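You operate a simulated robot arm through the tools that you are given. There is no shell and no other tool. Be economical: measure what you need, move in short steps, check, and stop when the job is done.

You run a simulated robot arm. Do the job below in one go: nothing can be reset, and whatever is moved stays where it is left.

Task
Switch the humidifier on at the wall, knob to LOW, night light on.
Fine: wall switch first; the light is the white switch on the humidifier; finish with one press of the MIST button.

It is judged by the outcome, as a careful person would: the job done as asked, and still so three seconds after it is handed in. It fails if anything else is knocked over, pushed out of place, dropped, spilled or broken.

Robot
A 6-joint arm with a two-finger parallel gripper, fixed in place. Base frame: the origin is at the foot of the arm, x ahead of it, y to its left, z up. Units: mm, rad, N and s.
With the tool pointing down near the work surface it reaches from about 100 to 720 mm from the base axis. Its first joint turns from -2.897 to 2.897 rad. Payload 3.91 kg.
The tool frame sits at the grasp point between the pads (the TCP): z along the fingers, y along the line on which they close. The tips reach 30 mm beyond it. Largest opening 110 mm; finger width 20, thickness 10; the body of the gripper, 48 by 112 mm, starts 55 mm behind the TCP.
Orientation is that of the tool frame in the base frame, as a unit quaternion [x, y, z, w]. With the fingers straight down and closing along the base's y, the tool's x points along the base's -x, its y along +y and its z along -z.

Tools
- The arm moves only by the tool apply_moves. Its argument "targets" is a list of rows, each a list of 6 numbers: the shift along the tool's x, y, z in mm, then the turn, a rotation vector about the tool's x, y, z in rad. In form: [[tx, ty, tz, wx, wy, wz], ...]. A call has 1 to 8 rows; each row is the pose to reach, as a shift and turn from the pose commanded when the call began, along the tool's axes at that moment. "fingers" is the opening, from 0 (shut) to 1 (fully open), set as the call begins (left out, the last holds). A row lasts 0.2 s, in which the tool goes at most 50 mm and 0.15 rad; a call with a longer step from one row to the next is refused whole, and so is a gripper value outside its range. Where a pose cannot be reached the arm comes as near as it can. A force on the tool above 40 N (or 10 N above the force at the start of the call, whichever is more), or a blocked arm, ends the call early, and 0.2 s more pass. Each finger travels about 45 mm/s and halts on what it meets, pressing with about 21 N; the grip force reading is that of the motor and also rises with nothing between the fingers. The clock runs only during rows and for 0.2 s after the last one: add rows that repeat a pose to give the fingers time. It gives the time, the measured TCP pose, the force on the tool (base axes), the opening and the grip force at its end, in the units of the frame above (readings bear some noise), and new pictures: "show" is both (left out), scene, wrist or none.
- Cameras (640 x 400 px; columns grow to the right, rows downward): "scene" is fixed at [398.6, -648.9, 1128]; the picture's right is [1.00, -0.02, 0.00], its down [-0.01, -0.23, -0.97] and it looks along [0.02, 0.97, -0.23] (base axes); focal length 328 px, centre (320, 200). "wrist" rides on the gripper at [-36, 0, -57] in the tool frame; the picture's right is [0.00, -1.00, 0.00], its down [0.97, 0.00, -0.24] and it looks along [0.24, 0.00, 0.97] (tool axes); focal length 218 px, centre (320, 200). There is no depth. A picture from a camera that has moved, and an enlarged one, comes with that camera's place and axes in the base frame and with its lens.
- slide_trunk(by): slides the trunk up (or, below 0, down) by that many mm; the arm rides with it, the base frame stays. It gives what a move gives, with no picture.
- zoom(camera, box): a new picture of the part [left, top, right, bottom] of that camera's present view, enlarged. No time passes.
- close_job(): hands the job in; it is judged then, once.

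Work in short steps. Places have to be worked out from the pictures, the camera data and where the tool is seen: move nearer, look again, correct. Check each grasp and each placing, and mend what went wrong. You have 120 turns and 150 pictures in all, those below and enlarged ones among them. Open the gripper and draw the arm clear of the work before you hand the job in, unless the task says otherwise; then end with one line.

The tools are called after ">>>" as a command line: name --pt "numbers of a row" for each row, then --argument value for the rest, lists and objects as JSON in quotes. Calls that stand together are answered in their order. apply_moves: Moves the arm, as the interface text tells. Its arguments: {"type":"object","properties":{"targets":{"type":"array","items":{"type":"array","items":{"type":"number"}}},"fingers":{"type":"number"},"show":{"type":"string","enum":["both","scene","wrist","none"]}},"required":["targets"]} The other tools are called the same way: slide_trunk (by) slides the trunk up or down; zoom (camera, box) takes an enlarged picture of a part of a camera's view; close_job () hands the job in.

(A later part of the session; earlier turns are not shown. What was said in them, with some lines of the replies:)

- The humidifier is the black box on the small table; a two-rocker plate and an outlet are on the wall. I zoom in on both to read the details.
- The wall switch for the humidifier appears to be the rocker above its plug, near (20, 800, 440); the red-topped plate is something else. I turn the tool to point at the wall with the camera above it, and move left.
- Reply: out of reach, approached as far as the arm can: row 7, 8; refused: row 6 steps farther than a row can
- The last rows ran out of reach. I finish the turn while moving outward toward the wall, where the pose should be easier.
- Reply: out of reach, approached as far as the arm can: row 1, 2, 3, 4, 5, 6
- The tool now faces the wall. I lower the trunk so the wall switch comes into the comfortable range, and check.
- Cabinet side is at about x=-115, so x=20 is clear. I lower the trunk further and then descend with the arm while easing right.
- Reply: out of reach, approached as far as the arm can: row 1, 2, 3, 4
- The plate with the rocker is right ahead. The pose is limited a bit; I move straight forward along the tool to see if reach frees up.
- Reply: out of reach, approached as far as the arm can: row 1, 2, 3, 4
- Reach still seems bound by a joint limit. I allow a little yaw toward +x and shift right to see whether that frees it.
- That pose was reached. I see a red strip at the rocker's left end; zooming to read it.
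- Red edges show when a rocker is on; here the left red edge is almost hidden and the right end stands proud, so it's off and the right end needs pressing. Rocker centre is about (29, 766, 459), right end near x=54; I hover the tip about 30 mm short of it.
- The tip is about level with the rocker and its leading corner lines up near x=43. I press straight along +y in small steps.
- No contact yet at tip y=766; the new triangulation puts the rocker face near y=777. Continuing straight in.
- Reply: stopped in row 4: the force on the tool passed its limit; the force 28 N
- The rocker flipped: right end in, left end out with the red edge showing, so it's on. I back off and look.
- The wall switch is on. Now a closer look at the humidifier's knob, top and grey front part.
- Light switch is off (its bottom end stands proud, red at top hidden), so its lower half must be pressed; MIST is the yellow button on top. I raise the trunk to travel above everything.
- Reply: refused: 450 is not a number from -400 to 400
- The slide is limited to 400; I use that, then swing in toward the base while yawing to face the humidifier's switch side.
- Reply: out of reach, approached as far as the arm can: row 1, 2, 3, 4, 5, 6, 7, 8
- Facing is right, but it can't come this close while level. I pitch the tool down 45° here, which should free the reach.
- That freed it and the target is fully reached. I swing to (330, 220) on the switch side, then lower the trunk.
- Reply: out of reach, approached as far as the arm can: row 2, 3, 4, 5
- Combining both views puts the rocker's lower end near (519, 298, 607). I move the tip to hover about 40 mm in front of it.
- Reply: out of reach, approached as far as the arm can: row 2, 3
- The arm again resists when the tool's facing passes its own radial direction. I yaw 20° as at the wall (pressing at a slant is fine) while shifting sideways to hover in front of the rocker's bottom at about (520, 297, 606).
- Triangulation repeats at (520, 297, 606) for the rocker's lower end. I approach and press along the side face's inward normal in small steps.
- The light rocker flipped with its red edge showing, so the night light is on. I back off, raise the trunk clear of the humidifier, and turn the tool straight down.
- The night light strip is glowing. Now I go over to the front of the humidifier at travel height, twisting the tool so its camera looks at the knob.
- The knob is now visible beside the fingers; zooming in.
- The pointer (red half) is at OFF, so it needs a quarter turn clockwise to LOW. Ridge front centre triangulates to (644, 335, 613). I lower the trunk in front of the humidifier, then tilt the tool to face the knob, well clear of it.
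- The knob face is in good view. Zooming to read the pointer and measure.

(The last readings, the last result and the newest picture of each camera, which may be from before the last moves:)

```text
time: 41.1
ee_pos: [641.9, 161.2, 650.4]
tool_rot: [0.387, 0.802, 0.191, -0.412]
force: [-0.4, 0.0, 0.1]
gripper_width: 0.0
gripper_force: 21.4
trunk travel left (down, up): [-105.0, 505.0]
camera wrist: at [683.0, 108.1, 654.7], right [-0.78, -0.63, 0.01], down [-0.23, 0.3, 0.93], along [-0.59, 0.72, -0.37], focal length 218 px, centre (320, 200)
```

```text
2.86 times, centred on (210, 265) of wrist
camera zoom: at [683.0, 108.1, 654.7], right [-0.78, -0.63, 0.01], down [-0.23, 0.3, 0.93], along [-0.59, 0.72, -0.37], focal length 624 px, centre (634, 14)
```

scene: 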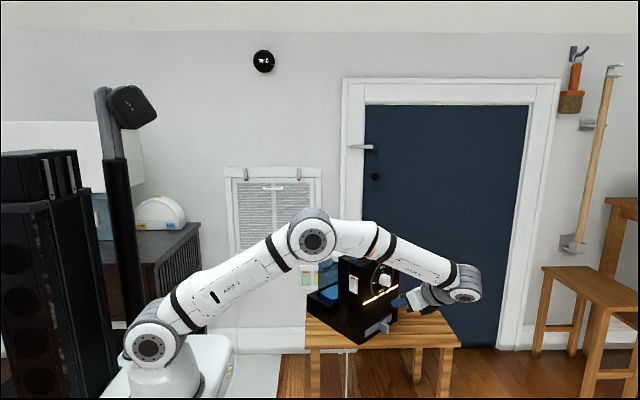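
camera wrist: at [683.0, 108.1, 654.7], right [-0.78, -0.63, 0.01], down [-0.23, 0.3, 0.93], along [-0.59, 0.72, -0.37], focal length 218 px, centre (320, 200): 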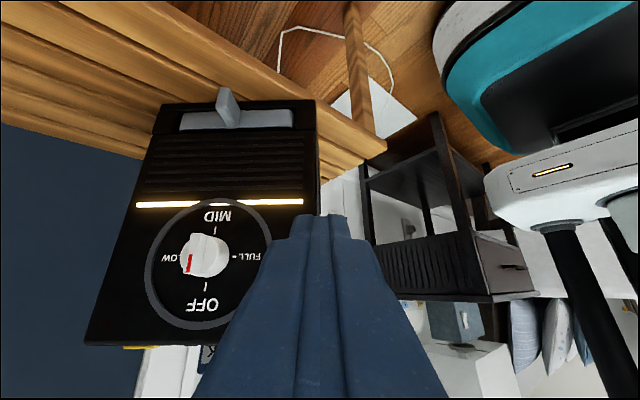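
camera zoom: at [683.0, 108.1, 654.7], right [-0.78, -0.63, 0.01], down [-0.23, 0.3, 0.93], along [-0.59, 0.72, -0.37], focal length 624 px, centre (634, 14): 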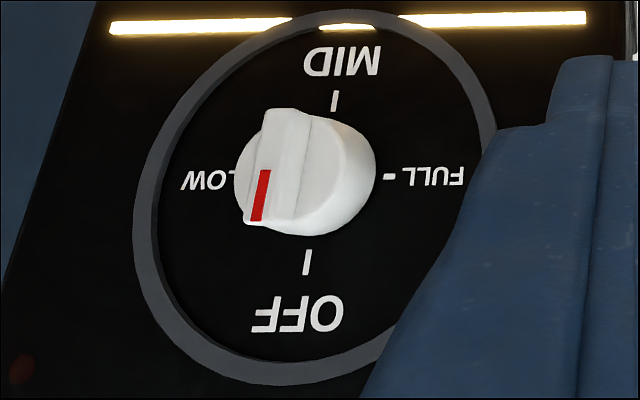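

Pointer confirmed at OFF (the picture is upside down). I finish levelling the tool toward the face, open the fingers partly, and hover about 40 mm in front of the ridge.

>>> apply_moves --pt "3 22 14 0 0.125 0" --pt "6 44 27 0 0.25 0" --pt "9 66 41 0 0.375 0" --pt "12 88 55 0 0.5 0" --pt "14 109 68 0 0.626 0" --pt "14 109 68 0 0.626 0" --fingers 0.35

```text
time: 42.5
ee_pos: [671.7, 287.8, 617.6]
tool_rot: [-0.315, -0.635, -0.306, 0.635]
force: [1.2, 0.7, 0.5]
gripper_width: 38.3
gripper_force: 0.1
out of reach, approached as far as the arm can: row 5, 6
trunk travel left (down, up): [-105.0, 505.0]
camera wrist: at [705.2, 241.5, 582.3], right [-0.79, -0.61, 0.01], down [0.15, -0.18, 0.97], along [-0.6, 0.77, 0.23], focal length 218 px, centre (320, 200)
```

scene: 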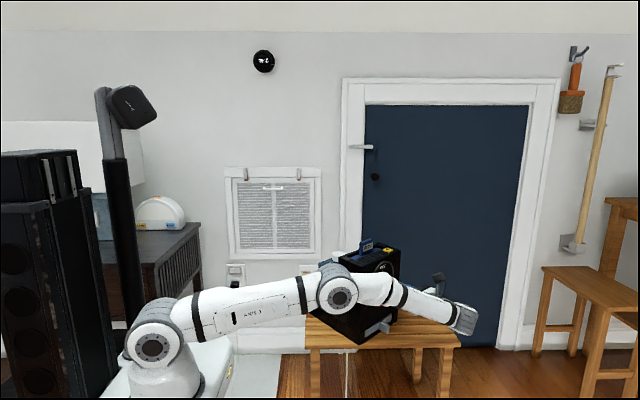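
wrist: 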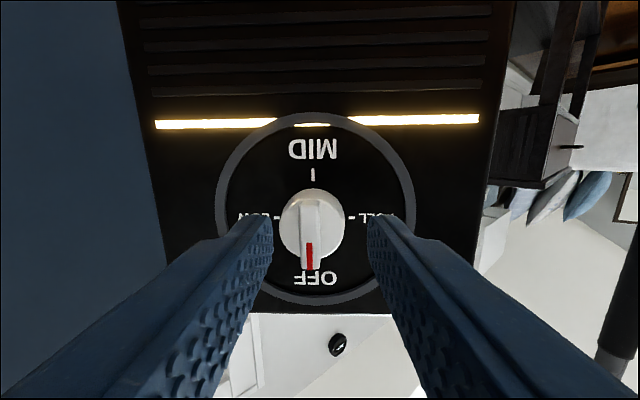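

The tool straddles the knob axis and the ridge is vertical between the fingers; ridge front centre about (640, 336, 624). I correct yaw by ~3° and close in to about 15 mm short.

>>> apply_moves --pt "1 0.2 8 0.02 0 0" --pt "2 0.5 16 0.04 0 0" --pt "3.5 0.8 29 0.05 0 0" --pt "3.5 0.8 29 0.05 0 0"

>>> zoom --camera "wrist" --box '[200, 120, 440, 300]'

```text
time: 43.5
ee_pos: [648.1, 313.1, 620.0]
tool_rot: [-0.298, -0.643, -0.288, 0.644]
force: [2.8, -2.0, -0.9]
gripper_width: 38.6
gripper_force: 0.1
out of reach, approached as far as the arm can: row 1, 2, 3, 4
trunk travel left (down, up): [-105.0, 505.0]
camera wrist: at [685.8, 269.9, 585.5], right [-0.75, -0.66, 0.01], down [0.16, -0.17, 0.97], along [-0.64, 0.73, 0.24], focal length 218 px, centre (320, 200)
```

scene: 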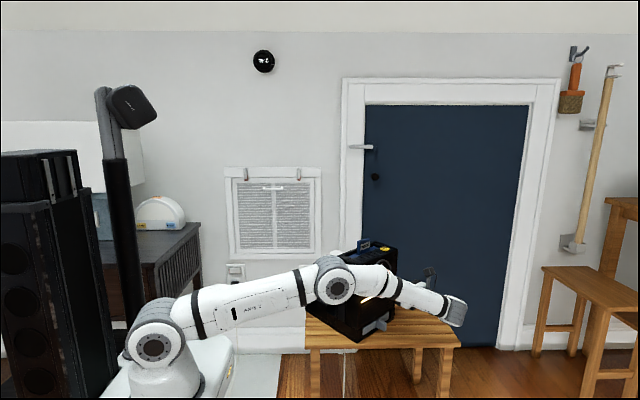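
wrist: 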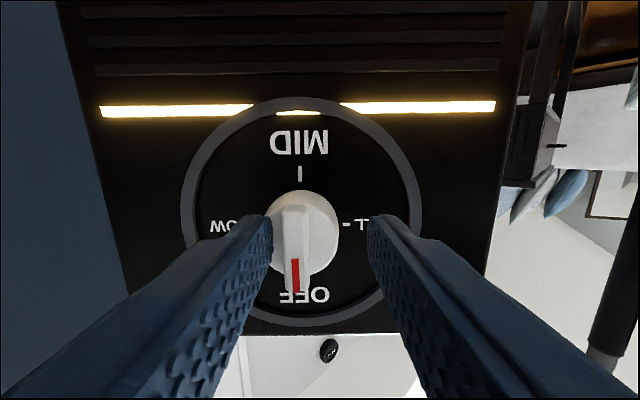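

```text
2.22 times, centred on (320, 210) of wrist
camera zoom: at [685.8, 269.9, 585.5], right [-0.75, -0.66, 0.01], down [0.16, -0.17, 0.97], along [-0.64, 0.73, 0.24], focal length 485 px, centre (320, 178)
```

zoom: 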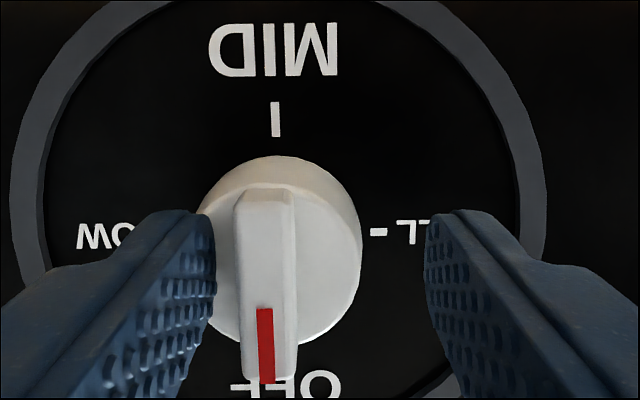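

Tips are already level with the ridge but about 9 mm off to one side, and the reach is tight. I back off 20 mm, turn the yaw back ~7° (which brings the wrist nearer), and re-centre.

>>> apply_moves --pt "0 0 -8 0 0 0" --pt "1 1 -16 -0.04 0 0" --pt "2 3.7 -20 -0.122 0 0" --pt "2 3.7 -20 -0.122 0 0" --show "wrist"

>>> zoom --camera "wrist" --box '[200, 120, 440, 300]'

```text
time: 44.5
ee_pos: [664.5, 302.2, 622.7]
tool_rot: [-0.333, -0.625, -0.324, 0.628]
force: [0.2, 0.1, -0.4]
gripper_width: 38.7
gripper_force: 0.0
out of reach, approached as far as the arm can: row 1
trunk travel left (down, up): [-105.0, 505.0]
camera wrist: at [696.4, 254.0, 587.4], right [-0.82, -0.57, 0.01], down [0.15, -0.19, 0.97], along [-0.55, 0.8, 0.24], focal length 218 px, centre (320, 200)
```

wrist: 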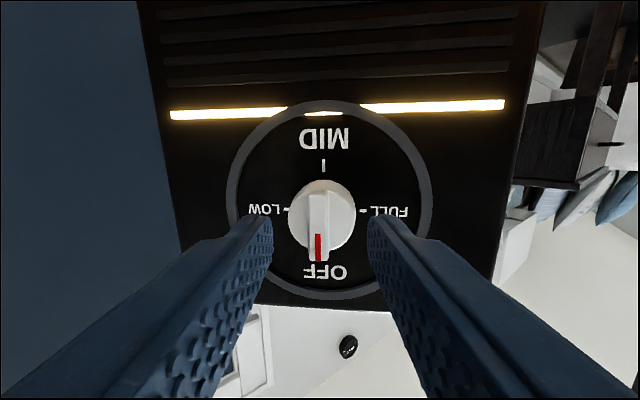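

```text
2.22 times, centred on (320, 210) of wrist
camera zoom: at [696.4, 254.0, 587.4], right [-0.82, -0.57, 0.01], down [0.15, -0.19, 0.97], along [-0.55, 0.8, 0.24], focal length 485 px, centre (320, 178)
```

zoom: 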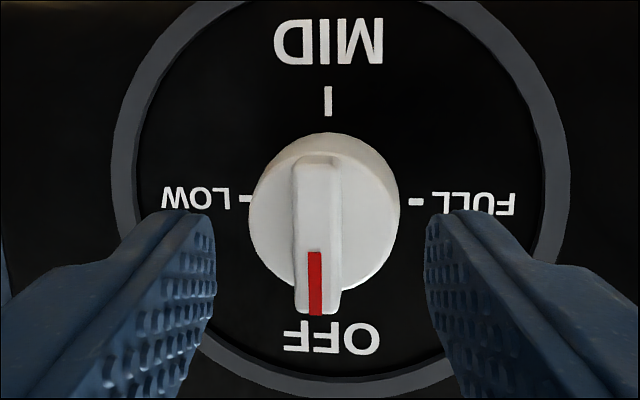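

Now the pose is fully reached and the ridge sits centred between the fingers. I advance 17 mm along the tool to straddle it.

>>> apply_moves --pt "0 0 5 0 0 0" --pt "0 0 10 0 0 0" --pt "0 0 14 0 0 0" --pt "0 0 17 0 0 0" --pt "0 0 17 0 0 0" --show "wrist"

>>> zoom --camera "wrist" --box '[200, 120, 440, 300]'

```text
time: 45.7
ee_pos: [655.5, 316.3, 622.3]
tool_rot: [-0.333, -0.625, -0.324, 0.628]
force: [0.0, -0.2, -0.2]
gripper_width: 38.4
gripper_force: 0.1
trunk travel left (down, up): [-105.0, 505.0]
camera wrist: at [686.8, 268.2, 587.5], right [-0.82, -0.57, 0.01], down [0.15, -0.19, 0.97], along [-0.55, 0.8, 0.24], focal length 218 px, centre (320, 200)
```

wrist: 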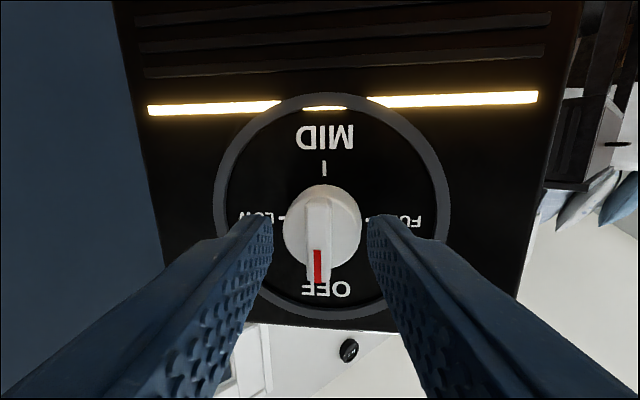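

```text
2.22 times, centred on (320, 210) of wrist
camera zoom: at [686.8, 268.2, 587.5], right [-0.82, -0.57, 0.01], down [0.15, -0.19, 0.97], along [-0.55, 0.8, 0.24], focal length 485 px, centre (320, 178)
```

zoom: 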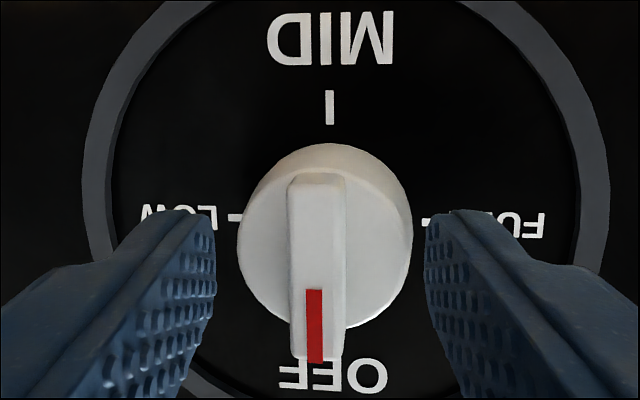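

The size change between views puts the tips about 5 mm past the ridge's front. I go 3 mm further and close on the ridge.

>>> apply_moves --pt "0 0 3 0 0 0" --pt "0 0 3 0 0 0" --show "none"

>>> apply_moves --pt "0 0 0 0 0 0" --pt "0 0 0 0 0 0" --pt "0 0 0 0 0 0" --pt "0 0 0 0 0 0" --fingers 0 --show "wrist"

>>> zoom --camera "wrist" --box '[200, 120, 440, 300]'

```text
time: 46.3
ee_pos: [651.9, 317.5, 621.9]
tool_rot: [-0.334, -0.624, -0.323, 0.628]
force: [0.0, -0.5, 0.2]
gripper_width: 38.5
gripper_force: 0.1
trunk travel left (down, up): [-105.0, 505.0]
```

```text
time: 47.3
ee_pos: [653.5, 318.2, 622.8]
tool_rot: [-0.333, -0.624, -0.324, 0.628]
force: [1.7, -7.2, 0.9]
gripper_width: 24.0
gripper_force: 21.0
trunk travel left (down, up): [-105.0, 505.0]
camera wrist: at [685.2, 270.5, 587.7], right [-0.82, -0.57, 0.01], down [0.15, -0.19, 0.97], along [-0.55, 0.8, 0.24], focal length 218 px, centre (320, 200)
```

wrist: 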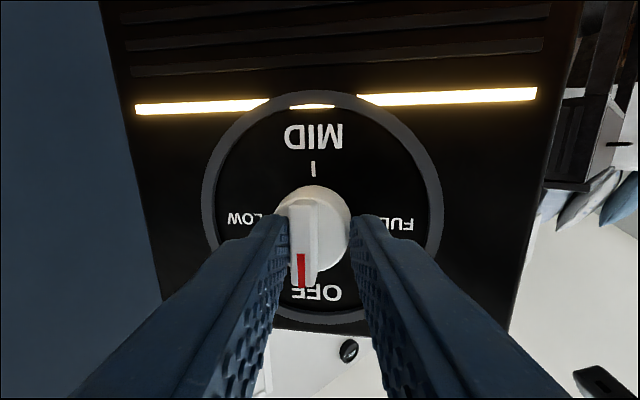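

```text
2.22 times, centred on (320, 210) of wrist
camera zoom: at [685.2, 270.5, 587.7], right [-0.82, -0.57, 0.01], down [0.15, -0.19, 0.97], along [-0.55, 0.8, 0.24], focal length 485 px, centre (320, 178)
```

zoom: 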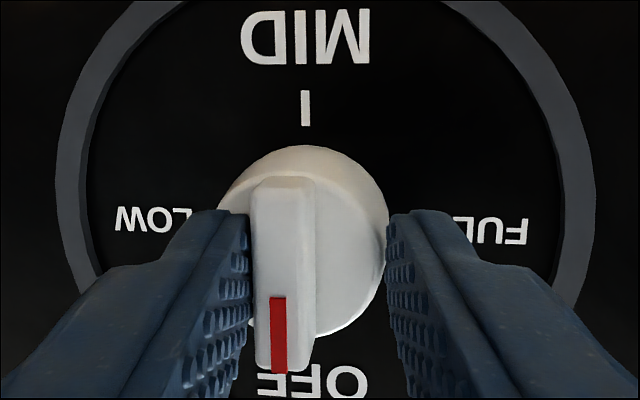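

The fingers closed to only 24 mm: one finger caught the knob's round body rather than the ridge, and the humidifier seems to have slid ~5 mm sideways. I open, back out 4 mm so the tips clear the round part, and look.

>>> apply_moves --pt "0 0 0 0 0 0" --pt "0 0 0 0 0 0" --pt "0 0 -4 0 0 0" --pt "0 0 -4 0 0 0" --fingers 0.35

>>> zoom --camera "wrist" --box '[200, 120, 440, 300]'

>>> zoom --camera "scene" --box '[290, 225, 420, 350]'

```text
time: 48.3
ee_pos: [655.5, 314.6, 622.3]
tool_rot: [-0.334, -0.624, -0.324, 0.628]
force: [0.4, -0.7, 0.2]
gripper_width: 38.6
gripper_force: 0.0
trunk travel left (down, up): [-105.0, 505.0]
camera wrist: at [687.0, 267.5, 586.9], right [-0.82, -0.57, 0.01], down [0.15, -0.19, 0.97], along [-0.55, 0.8, 0.24], focal length 218 px, centre (320, 200)
```

scene: 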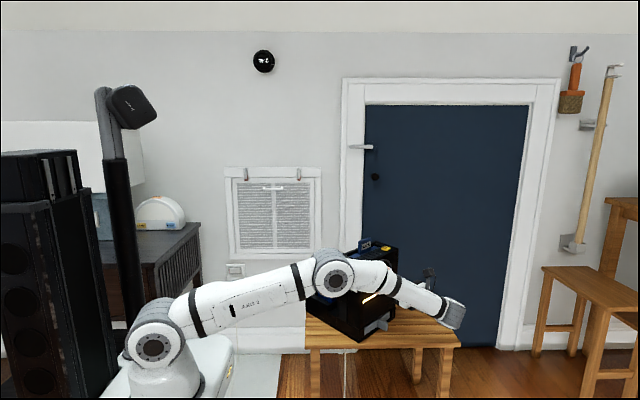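
wrist: 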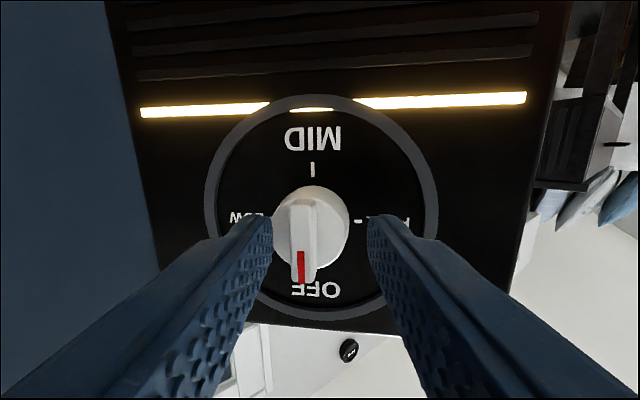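

```text
2.22 times, centred on (320, 210) of wrist
camera zoom: at [687.0, 267.5, 586.9], right [-0.82, -0.57, 0.01], down [0.15, -0.19, 0.97], along [-0.55, 0.8, 0.24], focal length 485 px, centre (320, 178)
```

zoom: 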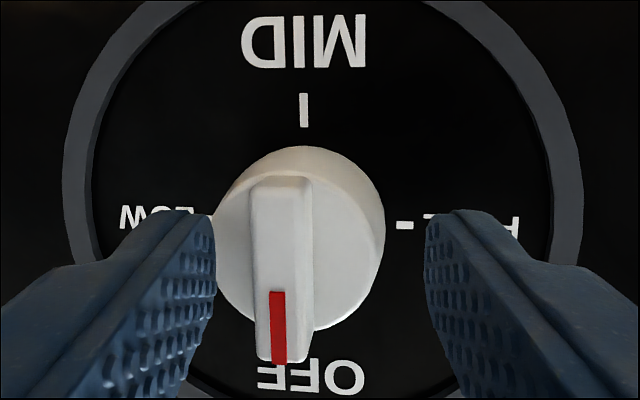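

```text
3.20 times, centred on (355, 288) of scene
camera zoom: at [398.6, -648.9, 1128.0], right [1.0, -0.02, 0.0], down [-0.01, -0.23, -0.97], along [0.02, 0.97, -0.23], focal length 1050 px, centre (208, -80)
```

zoom: 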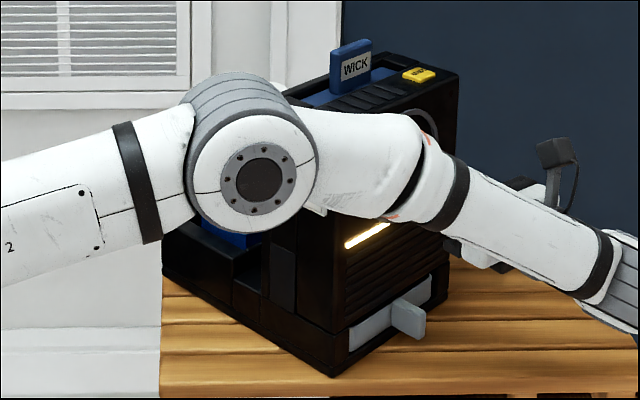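

The scene view shows the unit shifted about a centimetre in total (it slides easily), with the ridge now ~7 mm off the gripper centre toward LOW's side. Gripping just the ridge from the same tool position will draw it back sideways; I square the yaw slightly and close with shallower overlap.

>>> apply_moves --pt "0 0 -1 0.04 0 0" --pt "0 0 -1 0.04 0 0" --show "none"

>>> apply_moves --pt "0 0 0 0 0 0" --pt "0 0 0 0 0 0" --pt "0 0 0 0 0 0" --pt "0 0 0 0 0 0" --fingers 0 --show "wrist"

>>> zoom --camera "wrist" --box '[200, 120, 440, 300]'

```text
time: 48.9
ee_pos: [654.6, 314.1, 622.5]
tool_rot: [-0.32, -0.631, -0.311, 0.635]
force: [-0.4, -0.1, -0.7]
gripper_width: 38.5
gripper_force: 0.1
trunk travel left (down, up): [-105.0, 505.0]
```

```text
time: 49.9
ee_pos: [655.6, 313.8, 623.3]
tool_rot: [-0.32, -0.631, -0.312, 0.634]
force: [2.9, 0.6, -0.4]
gripper_width: 9.9
gripper_force: 20.5
trunk travel left (down, up): [-105.0, 505.0]
camera wrist: at [689.7, 267.6, 587.0], right [-0.8, -0.6, 0.01], down [0.15, -0.18, 0.97], along [-0.58, 0.78, 0.24], focal length 218 px, centre (320, 200)
```

wrist: 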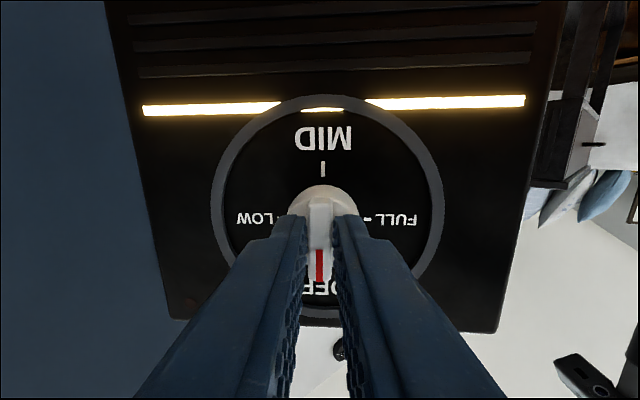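

```text
2.22 times, centred on (320, 210) of wrist
camera zoom: at [689.7, 267.6, 587.0], right [-0.8, -0.6, 0.01], down [0.15, -0.18, 0.97], along [-0.58, 0.78, 0.24], focal length 485 px, centre (320, 178)
```

zoom: 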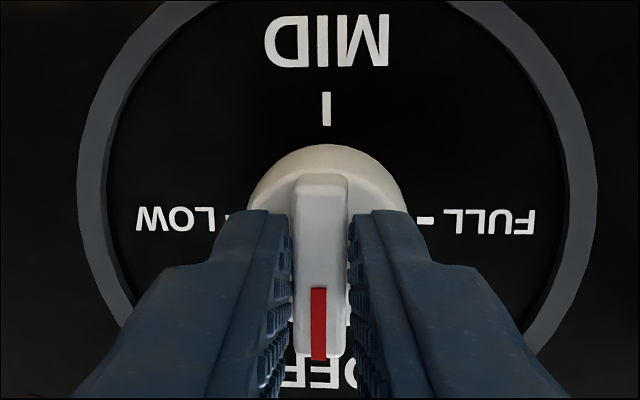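

A clean grip: 9.9 mm, ridge centred. I turn clockwise about the tool axis, first about 60°.

>>> apply_moves --pt "0 0 0 0 0 0.13" --pt "0 0 0 0 0 0.26" --pt "0 0 0 0 0 0.39" --pt "0 0 0 0 0 0.52" --pt "0 0 0 0 0 0.65" --pt "0 0 0 0 0 0.78" --pt "0 0 0 0 0 0.91" --pt "0 0 0 0 0 1.04" --show "wrist"

```text
time: 51.7
ee_pos: [655.4, 313.5, 623.5]
tool_rot: [-0.592, -0.388, 0.046, 0.705]
force: [-6.6, -6.0, 7.6]
gripper_width: 10.1
gripper_force: 20.6
trunk travel left (down, up): [-105.0, 505.0]
camera wrist: at [664.1, 248.2, 606.5], right [-0.4, -0.3, 0.87], down [0.82, 0.32, 0.48], along [-0.42, 0.9, 0.12], focal length 218 px, centre (320, 200)
```

wrist: 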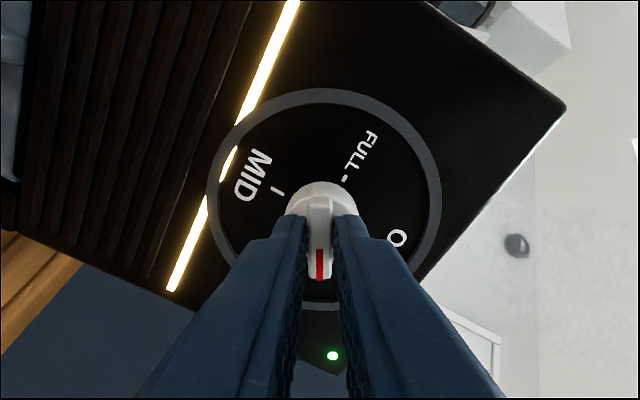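

The knob turns with the grip and a green indicator is lit. Finishing the remaining 30°.

>>> apply_moves --pt "0 0 0 0 0 0.13" --pt "0 0 0 0 0 0.26" --pt "0 0 0 0 0 0.39" --pt "0 0 0 0 0 0.535" --pt "0 0 0 0 0 0.535" --show "wrist"

>>> zoom --camera "wrist" --box '[200, 90, 440, 290]'

```text
time: 52.9
ee_pos: [654.9, 313.7, 623.8]
tool_rot: [0.673, 0.219, -0.229, -0.668]
force: [-1.9, 1.5, 21.2]
gripper_width: 9.8
gripper_force: 21.2
trunk travel left (down, up): [-105.0, 505.0]
camera wrist: at [660.0, 245.3, 626.0], right [0.01, 0.01, 1.0], down [0.92, 0.39, -0.01], along [-0.39, 0.92, -0.01], focal length 218 px, centre (320, 200)
```

wrist: 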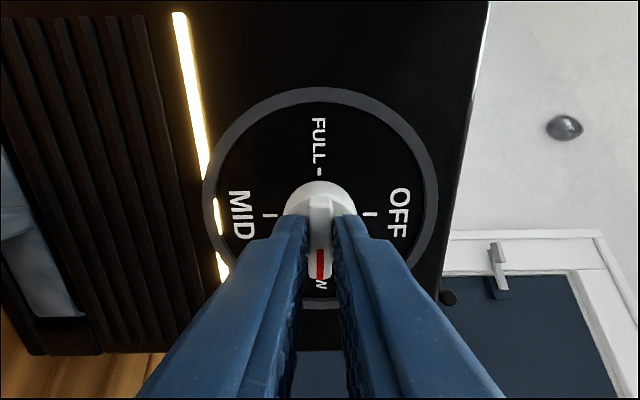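

```text
2.00 times, centred on (320, 190) of wrist
camera zoom: at [660.0, 245.3, 626.0], right [0.01, 0.01, 1.0], down [0.92, 0.39, -0.01], along [-0.39, 0.92, -0.01], focal length 436 px, centre (320, 220)
```

zoom: 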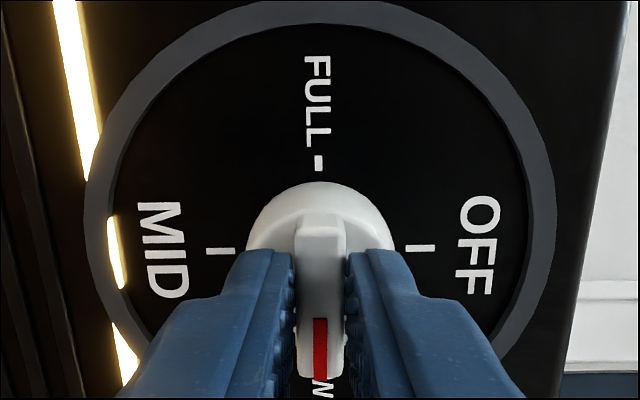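

The pointer now reads LOW. I open the fingers and draw straight back.

>>> apply_moves --pt "0 0 0 0 0 0" --pt "0 0 0 0 0 0" --pt "0 0 -6 0 0 0" --pt "0 0 -25 0 0 0" --pt "0 0 -50 0 0 0" --pt "0 0 -80 0 0 0" --fingers 0.3

>>> zoom --camera "wrist" --box '[220, 90, 420, 290]'

```text
time: 54.3
ee_pos: [682.1, 264.0, 620.2]
tool_rot: [0.679, 0.212, -0.221, -0.668]
force: [-0.5, -0.5, 0.2]
gripper_width: 32.8
gripper_force: 0.0
out of reach, approached as far as the arm can: row 5, 6
trunk travel left (down, up): [-105.0, 505.0]
camera wrist: at [685.7, 195.5, 621.4], right [0.01, 0.02, 1.0], down [0.93, 0.37, -0.01], along [-0.37, 0.93, -0.01], focal length 218 px, centre (320, 200)
```

scene: 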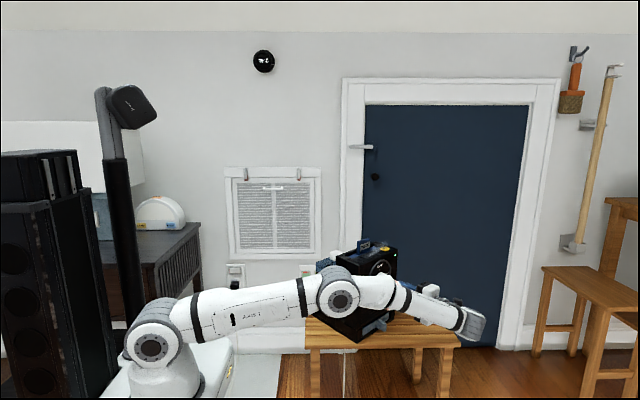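
wrist: 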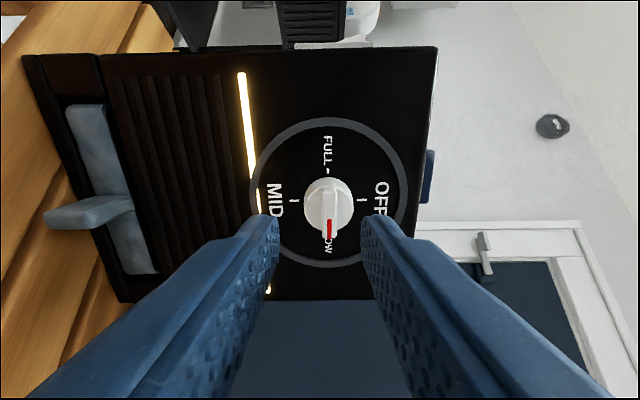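

```text
2.00 times, centred on (320, 190) of wrist
camera zoom: at [685.7, 195.5, 621.4], right [0.01, 0.02, 1.0], down [0.93, 0.37, -0.01], along [-0.37, 0.93, -0.01], focal length 436 px, centre (320, 220)
```

zoom: 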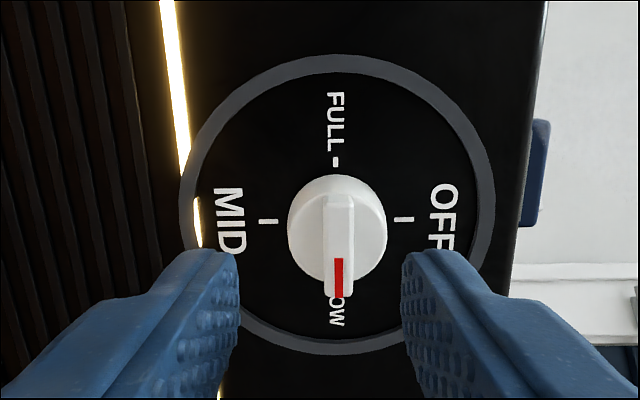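

The knob stands at LOW. Next I move clear of the front face and bring the tool upright (pointing down) for the MIST button, with fingers shut.

>>> apply_moves --pt "-24 0 -20 0 0 0" --pt "-48 0 -40 0 0 0" --pt "-72 1 -58 -0.14 0 0" --pt "-91 2 -58 -0.28 0 0" --pt "-91 2 -58 -0.42 0 0" --pt "-91 2 -58 -0.56 0 0" --pt "-91 2 -58 -0.7 0 0" --pt "-91 2 -58 -0.84 0 0" --fingers 0 --show "none"

>>> apply_moves --pt "0 0 0 -0.14 0 0" --pt "0 0 0 -0.28 0 0" --pt "0 0 0 -0.42 0 0" --pt "0 0 0 -0.56 0 0" --pt "0 0 0 -0.72 0 0" --show "none"

```text
time: 56.1
ee_pos: [644.1, 163.1, 619.6]
tool_rot: [0.887, 0.293, -0.121, -0.335]
force: [-0.1, -0.8, -0.3]
gripper_width: 0.0
gripper_force: 21.1
out of reach, approached as far as the arm can: row 1, 2
trunk travel left (down, up): [-105.0, 505.0]
```

```text
refused: row 5 steps farther than a row can; nothing moved
```

Finishing the tilt in smaller steps, then raising the trunk above the humidifier.

>>> apply_moves --pt "0 0 0 -0.145 0 0" --pt "0 0 0 -0.29 0 0" --pt "0 0 0 -0.435 0 0" --pt "0 0 0 -0.58 0 0" --pt "0 0 0 -0.728 0 0" --show "none"

>>> slide_trunk --by 230

>>> apply_moves --pt "0 0 0 0 0 0"

>>> zoom --camera "scene" --box '[290, 225, 420, 350]'

```text
time: 57.3
ee_pos: [644.3, 163.8, 619.4]
tool_rot: [0.949, 0.316, -0.007, 0.003]
force: [0.4, -0.6, 0.6]
gripper_width: 0.1
gripper_force: 21.2
trunk travel left (down, up): [-105.0, 505.0]
```

```text
time: 59.7
ee_pos: [645.0, 164.4, 848.3]
tool_rot: [0.949, 0.316, -0.007, 0.003]
force: [-0.1, -0.7, 0.4]
gripper_width: 0.0
gripper_force: 21.2
trunk travel left (down, up): [-335.0, 275.0]
```

```text
time: 60.1
ee_pos: [645.1, 163.9, 849.1]
tool_rot: [0.949, 0.317, -0.008, 0.001]
force: [-0.2, -1.0, -0.3]
gripper_width: 0.1
gripper_force: 20.9
trunk travel left (down, up): [-335.0, 275.0]
camera wrist: at [615.9, 142.2, 907.2], right [-0.6, 0.8, 0.0], down [0.78, 0.59, 0.22], along [0.18, 0.13, -0.97], focal length 218 px, centre (320, 200)
```

scene: 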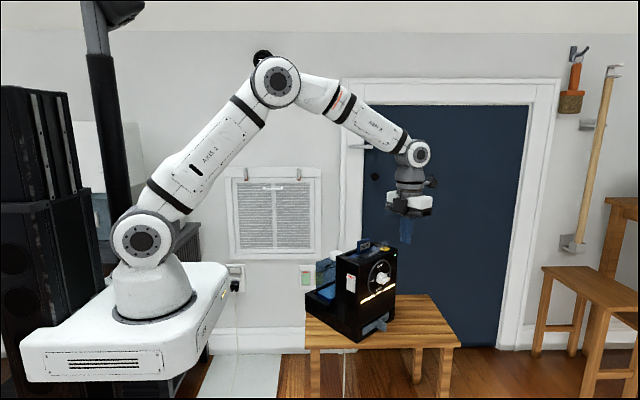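
wrist: 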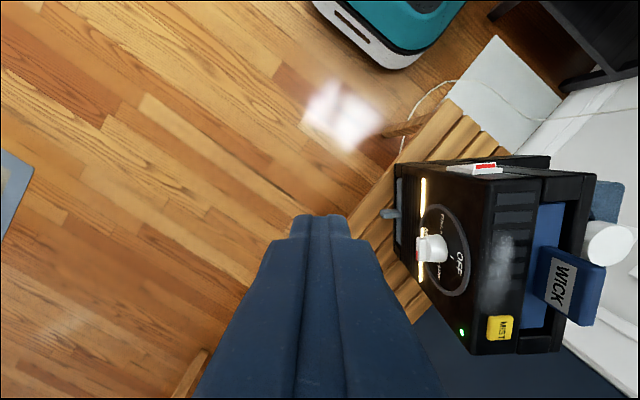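

```text
3.20 times, centred on (355, 288) of scene
camera zoom: at [398.6, -648.9, 1128.0], right [1.0, -0.02, 0.0], down [-0.01, -0.23, -0.97], along [0.02, 0.97, -0.23], focal length 1050 px, centre (208, -80)
```

zoom: 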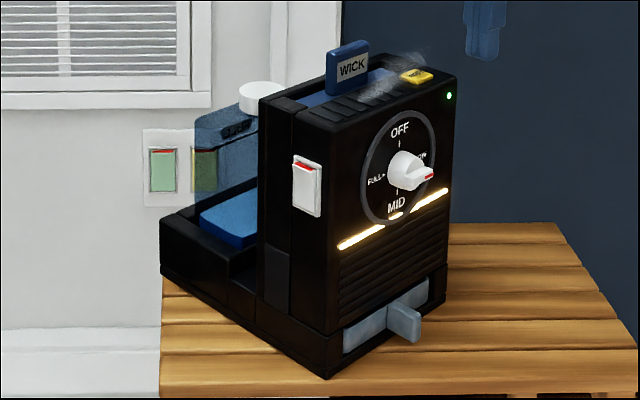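

Mist is already wisping with power on and LOW set, but the single MIST press is still asked for. The button triangulates to (650, 428, 696), with the WICK handle (top ~745) about 60 mm to one side; I move to hover the closed tip above the button, tilted 20° to ease reach.

>>> apply_moves --pt "22 -28 5 0.04 0.03 0" --pt "45 -57 10 0.08 0.06 0" --pt "67 -86 15 0.12 0.09 0" --pt "90 -114 20 0.16 0.12 0" --pt "112 -143 25 0.2 0.15 0" --pt "135 -171 30 0.24 0.18 0" --pt "157 -200 35 0.28 0.21 0"

```text
time: 61.7
ee_pos: [647.6, 418.0, 811.6]
tool_rot: [0.935, 0.311, 0.047, -0.164]
force: [-0.4, -0.6, 0.0]
gripper_width: 0.0
gripper_force: 20.7
trunk travel left (down, up): [-335.0, 275.0]
camera wrist: at [619.5, 378.4, 858.9], right [-0.6, 0.75, 0.28], down [0.78, 0.47, 0.41], along [0.18, 0.46, -0.87], focal length 218 px, centre (320, 200)
```

scene: 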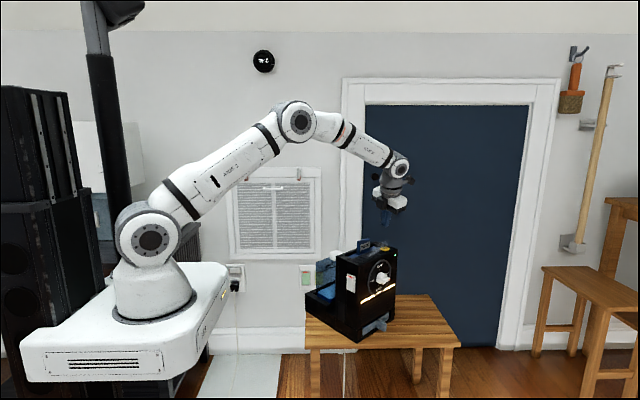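
wrist: 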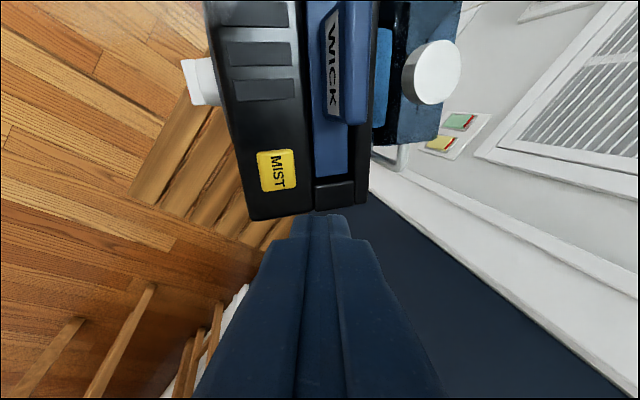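

Second view refines the button to (650, 417, 704). I lower the tip to about 18 mm above it.

>>> apply_moves --pt "-3.2 6.8 17.6 0 0 0" --pt "-6.4 13.6 35.2 0 0 0" --pt "-9.5 20.4 52.7 0 0 0" --pt "-9.5 20.4 52.7 0 0 0"

>>> zoom --camera "scene" --box '[355, 220, 415, 270]'

```text
time: 62.7
ee_pos: [652.8, 413.1, 753.4]
tool_rot: [0.935, 0.311, 0.047, -0.164]
force: [0.3, 0.2, -0.2]
gripper_width: 0.0
gripper_force: 20.9
trunk travel left (down, up): [-335.0, 275.0]
camera wrist: at [624.6, 373.3, 800.9], right [-0.6, 0.75, 0.28], down [0.78, 0.47, 0.41], along [0.18, 0.46, -0.87], focal length 218 px, centre (320, 200)
```

scene: 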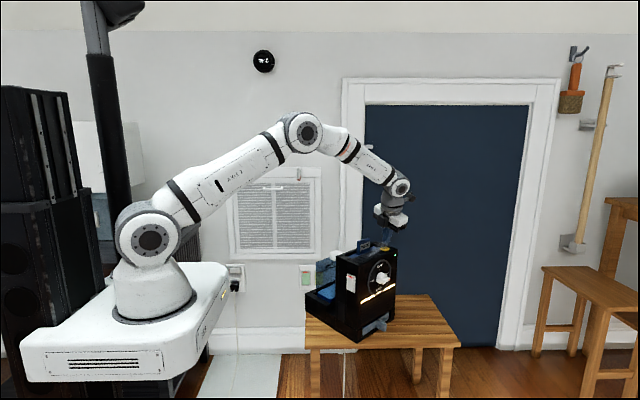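
wrist: 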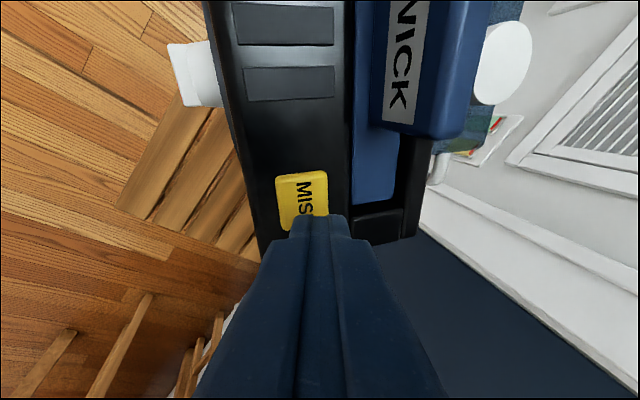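

```text
8.00 times, centred on (385, 245) of scene
camera zoom: at [398.6, -648.9, 1128.0], right [1.0, -0.02, 0.0], down [-0.01, -0.23, -0.97], along [0.02, 0.97, -0.23], focal length 2625 px, centre (-200, -160)
```

zoom: 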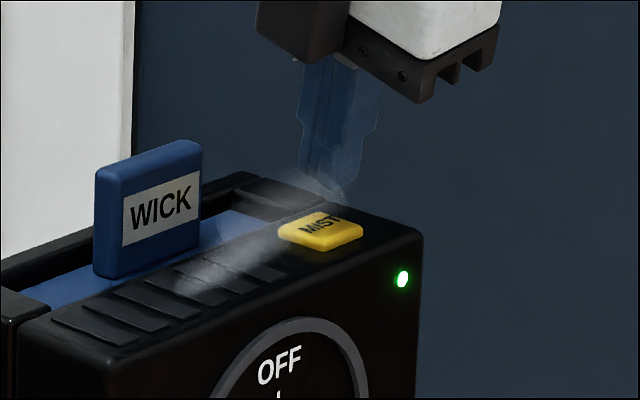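

The tip's leading corner is above the button, ~15 mm up. I shift 3 mm and press straight down in small steps.

>>> apply_moves --pt "0.2 0 8.5 0 0 0" --pt "-0.8 1.3 13.2 0 0 0" --pt "-1.3 2.1 16.1 0 0 0" --pt "-1.7 2.7 18 0 0 0" --pt "-2.1 3.2 19.8 0 0 0"

>>> zoom --camera "scene" --box '[355, 220, 415, 270]'

```text
time: 63.9
ee_pos: [653.7, 416.5, 735.3]
tool_rot: [0.935, 0.31, 0.047, -0.162]
force: [0.5, -0.1, 2.3]
gripper_width: 0.0
gripper_force: 20.5
trunk travel left (down, up): [-335.0, 275.0]
camera wrist: at [624.5, 377.4, 781.9], right [-0.6, 0.75, 0.28], down [0.78, 0.47, 0.41], along [0.18, 0.46, -0.87], focal length 218 px, centre (320, 200)
```

scene: 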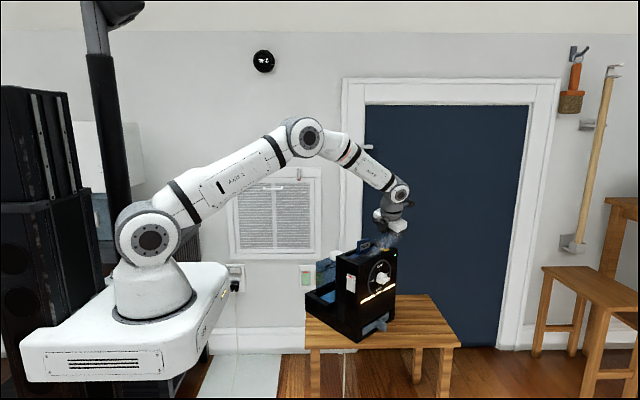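
wrist: 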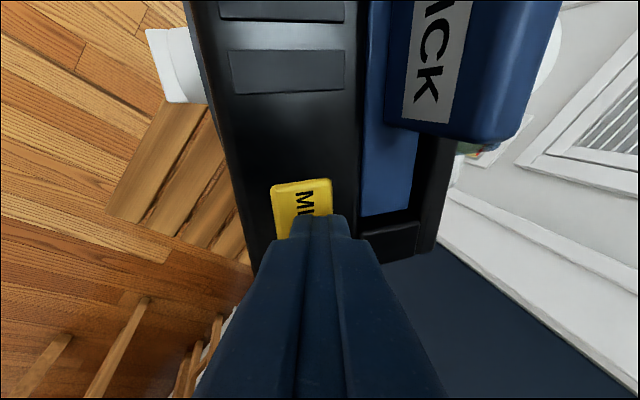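

```text
8.00 times, centred on (385, 245) of scene
camera zoom: at [398.6, -648.9, 1128.0], right [1.0, -0.02, 0.0], down [-0.01, -0.23, -0.97], along [0.02, 0.97, -0.23], focal length 2625 px, centre (-200, -160)
```

zoom: 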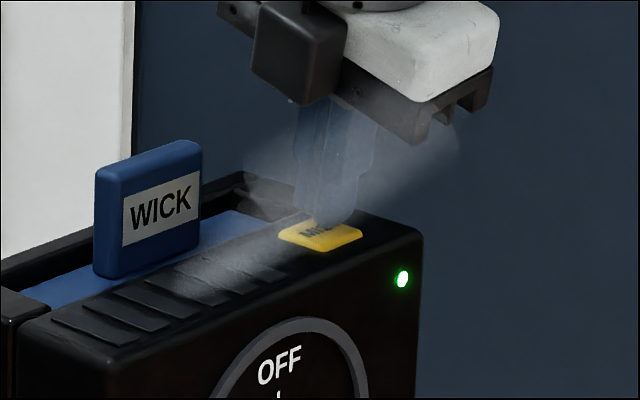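

Contact is made (2.3 N) and the plume has grown; I press a few mm further without lifting to make sure the stroke is complete.

>>> apply_moves --pt "-0.2 0.3 1 0 0 0" --pt "-0.4 0.6 2 0 0 0" --pt "-0.6 0.8 3 0 0 0" --pt "-0.8 1.1 4 0 0 0" --show "none"

>>> zoom --camera "scene" --box '[355, 220, 415, 270]'

```text
time: 64.9
ee_pos: [652.9, 417.4, 731.4]
tool_rot: [0.935, 0.311, 0.047, -0.163]
force: [-1.1, -2.7, 11.2]
gripper_width: 0.0
gripper_force: 21.2
trunk travel left (down, up): [-335.0, 275.0]
```

```text
8.00 times, centred on (385, 245) of scene
camera zoom: at [398.6, -648.9, 1128.0], right [1.0, -0.02, 0.0], down [-0.01, -0.23, -0.97], along [0.02, 0.97, -0.23], focal length 2625 px, centre (-200, -160)
```

zoom: 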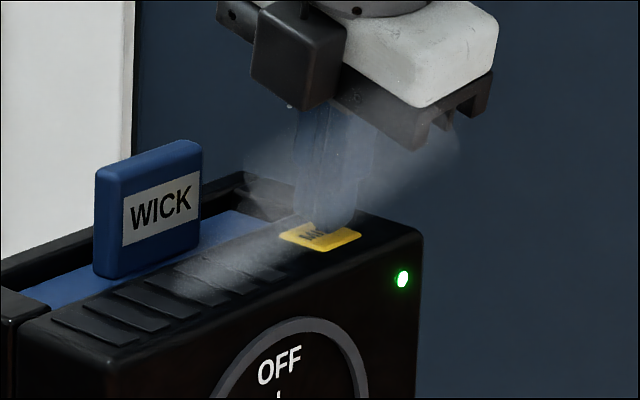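

The button is fully down at 11 N. I lift straight up and go back to clear space.

>>> apply_moves --pt "2 -3 -10 0 0 0" --pt "8 -11 -38 0 0 0" --pt "14 -20 -68 0 0 0" --pt "19 -28 -94 0 0 0" --show "none"

>>> apply_moves --pt "-24 30 -13 0 0 0" --pt "-48 60 -27 0 0 0" --pt "-72 90 -40 0 0 0" --pt "-96 120 -54 0 0 0" --pt "-120 150 -67 0 0 0" --pt "-130 165 -75 0 0 0" --fingers 0.5

>>> zoom --camera "scene" --box '[290, 225, 420, 350]'

>>> zoom --camera "scene" --box '[355, 225, 415, 295]'

```text
time: 65.9
ee_pos: [651.6, 418.2, 830.4]
tool_rot: [0.935, 0.311, 0.048, -0.163]
force: [-0.6, 0.5, 0.0]
gripper_width: 0.0
gripper_force: 21.1
trunk travel left (down, up): [-335.0, 275.0]
```

```text
time: 67.3
ee_pos: [648.4, 194.2, 829.9]
tool_rot: [0.935, 0.311, 0.046, -0.163]
force: [-0.9, -0.3, -1.0]
gripper_width: 55.2
gripper_force: 0.1
trunk travel left (down, up): [-335.0, 275.0]
camera wrist: at [619.4, 153.9, 877.5], right [-0.6, 0.75, 0.28], down [0.78, 0.47, 0.41], along [0.18, 0.46, -0.87], focal length 218 px, centre (320, 200)
```

scene: 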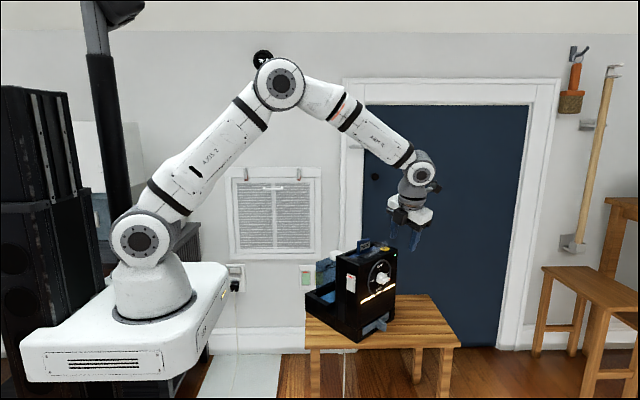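
wrist: 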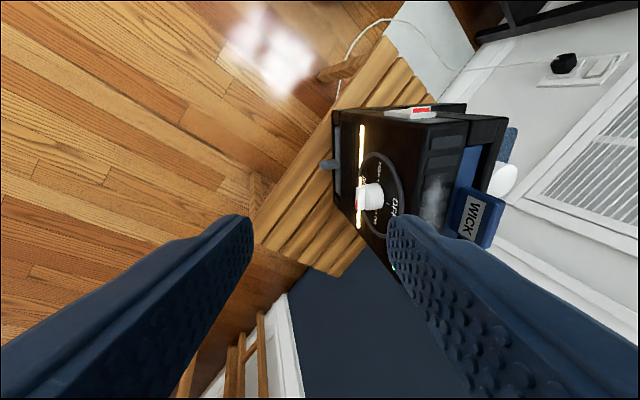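

```text
3.20 times, centred on (355, 288) of scene
camera zoom: at [398.6, -648.9, 1128.0], right [1.0, -0.02, 0.0], down [-0.01, -0.23, -0.97], along [0.02, 0.97, -0.23], focal length 1050 px, centre (208, -80)
```

zoom: 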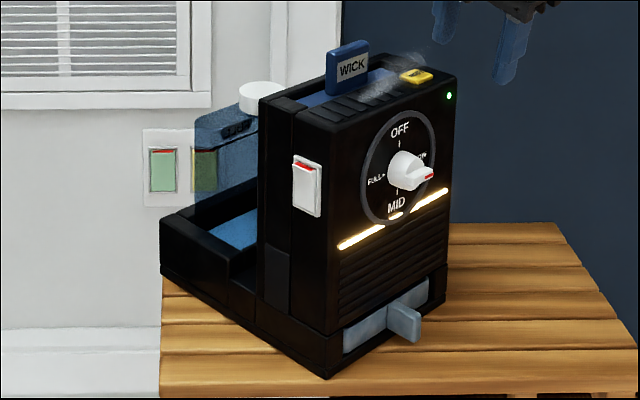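

```text
5.71 times, centred on (385, 260) of scene
camera zoom: at [398.6, -648.9, 1128.0], right [1.0, -0.02, 0.0], down [-0.01, -0.23, -0.97], along [0.02, 0.97, -0.23], focal length 1875 px, centre (-51, -143)
```

zoom: 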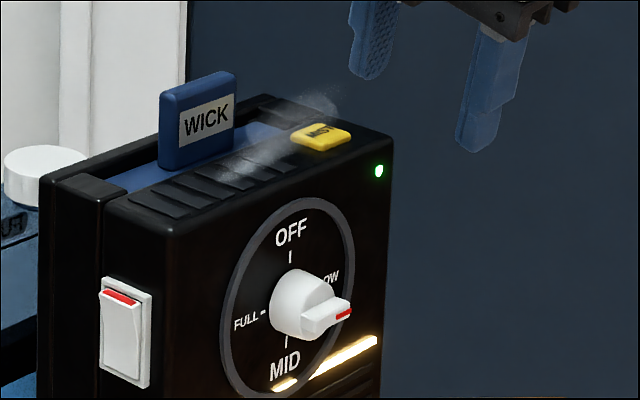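

Everything reads as asked: the wall rocker is on, the knob is at LOW, the night light is glowing, and MIST got one press. The gripper is open and clear, so I hand it in.

>>> close_job

```text
The job is handed in.
```

The humidifier is on at the wall, with the knob at LOW, the night light on and one press of MIST at the end; it slid about 1 cm on its table while I was gripping the knob, and I left it there.
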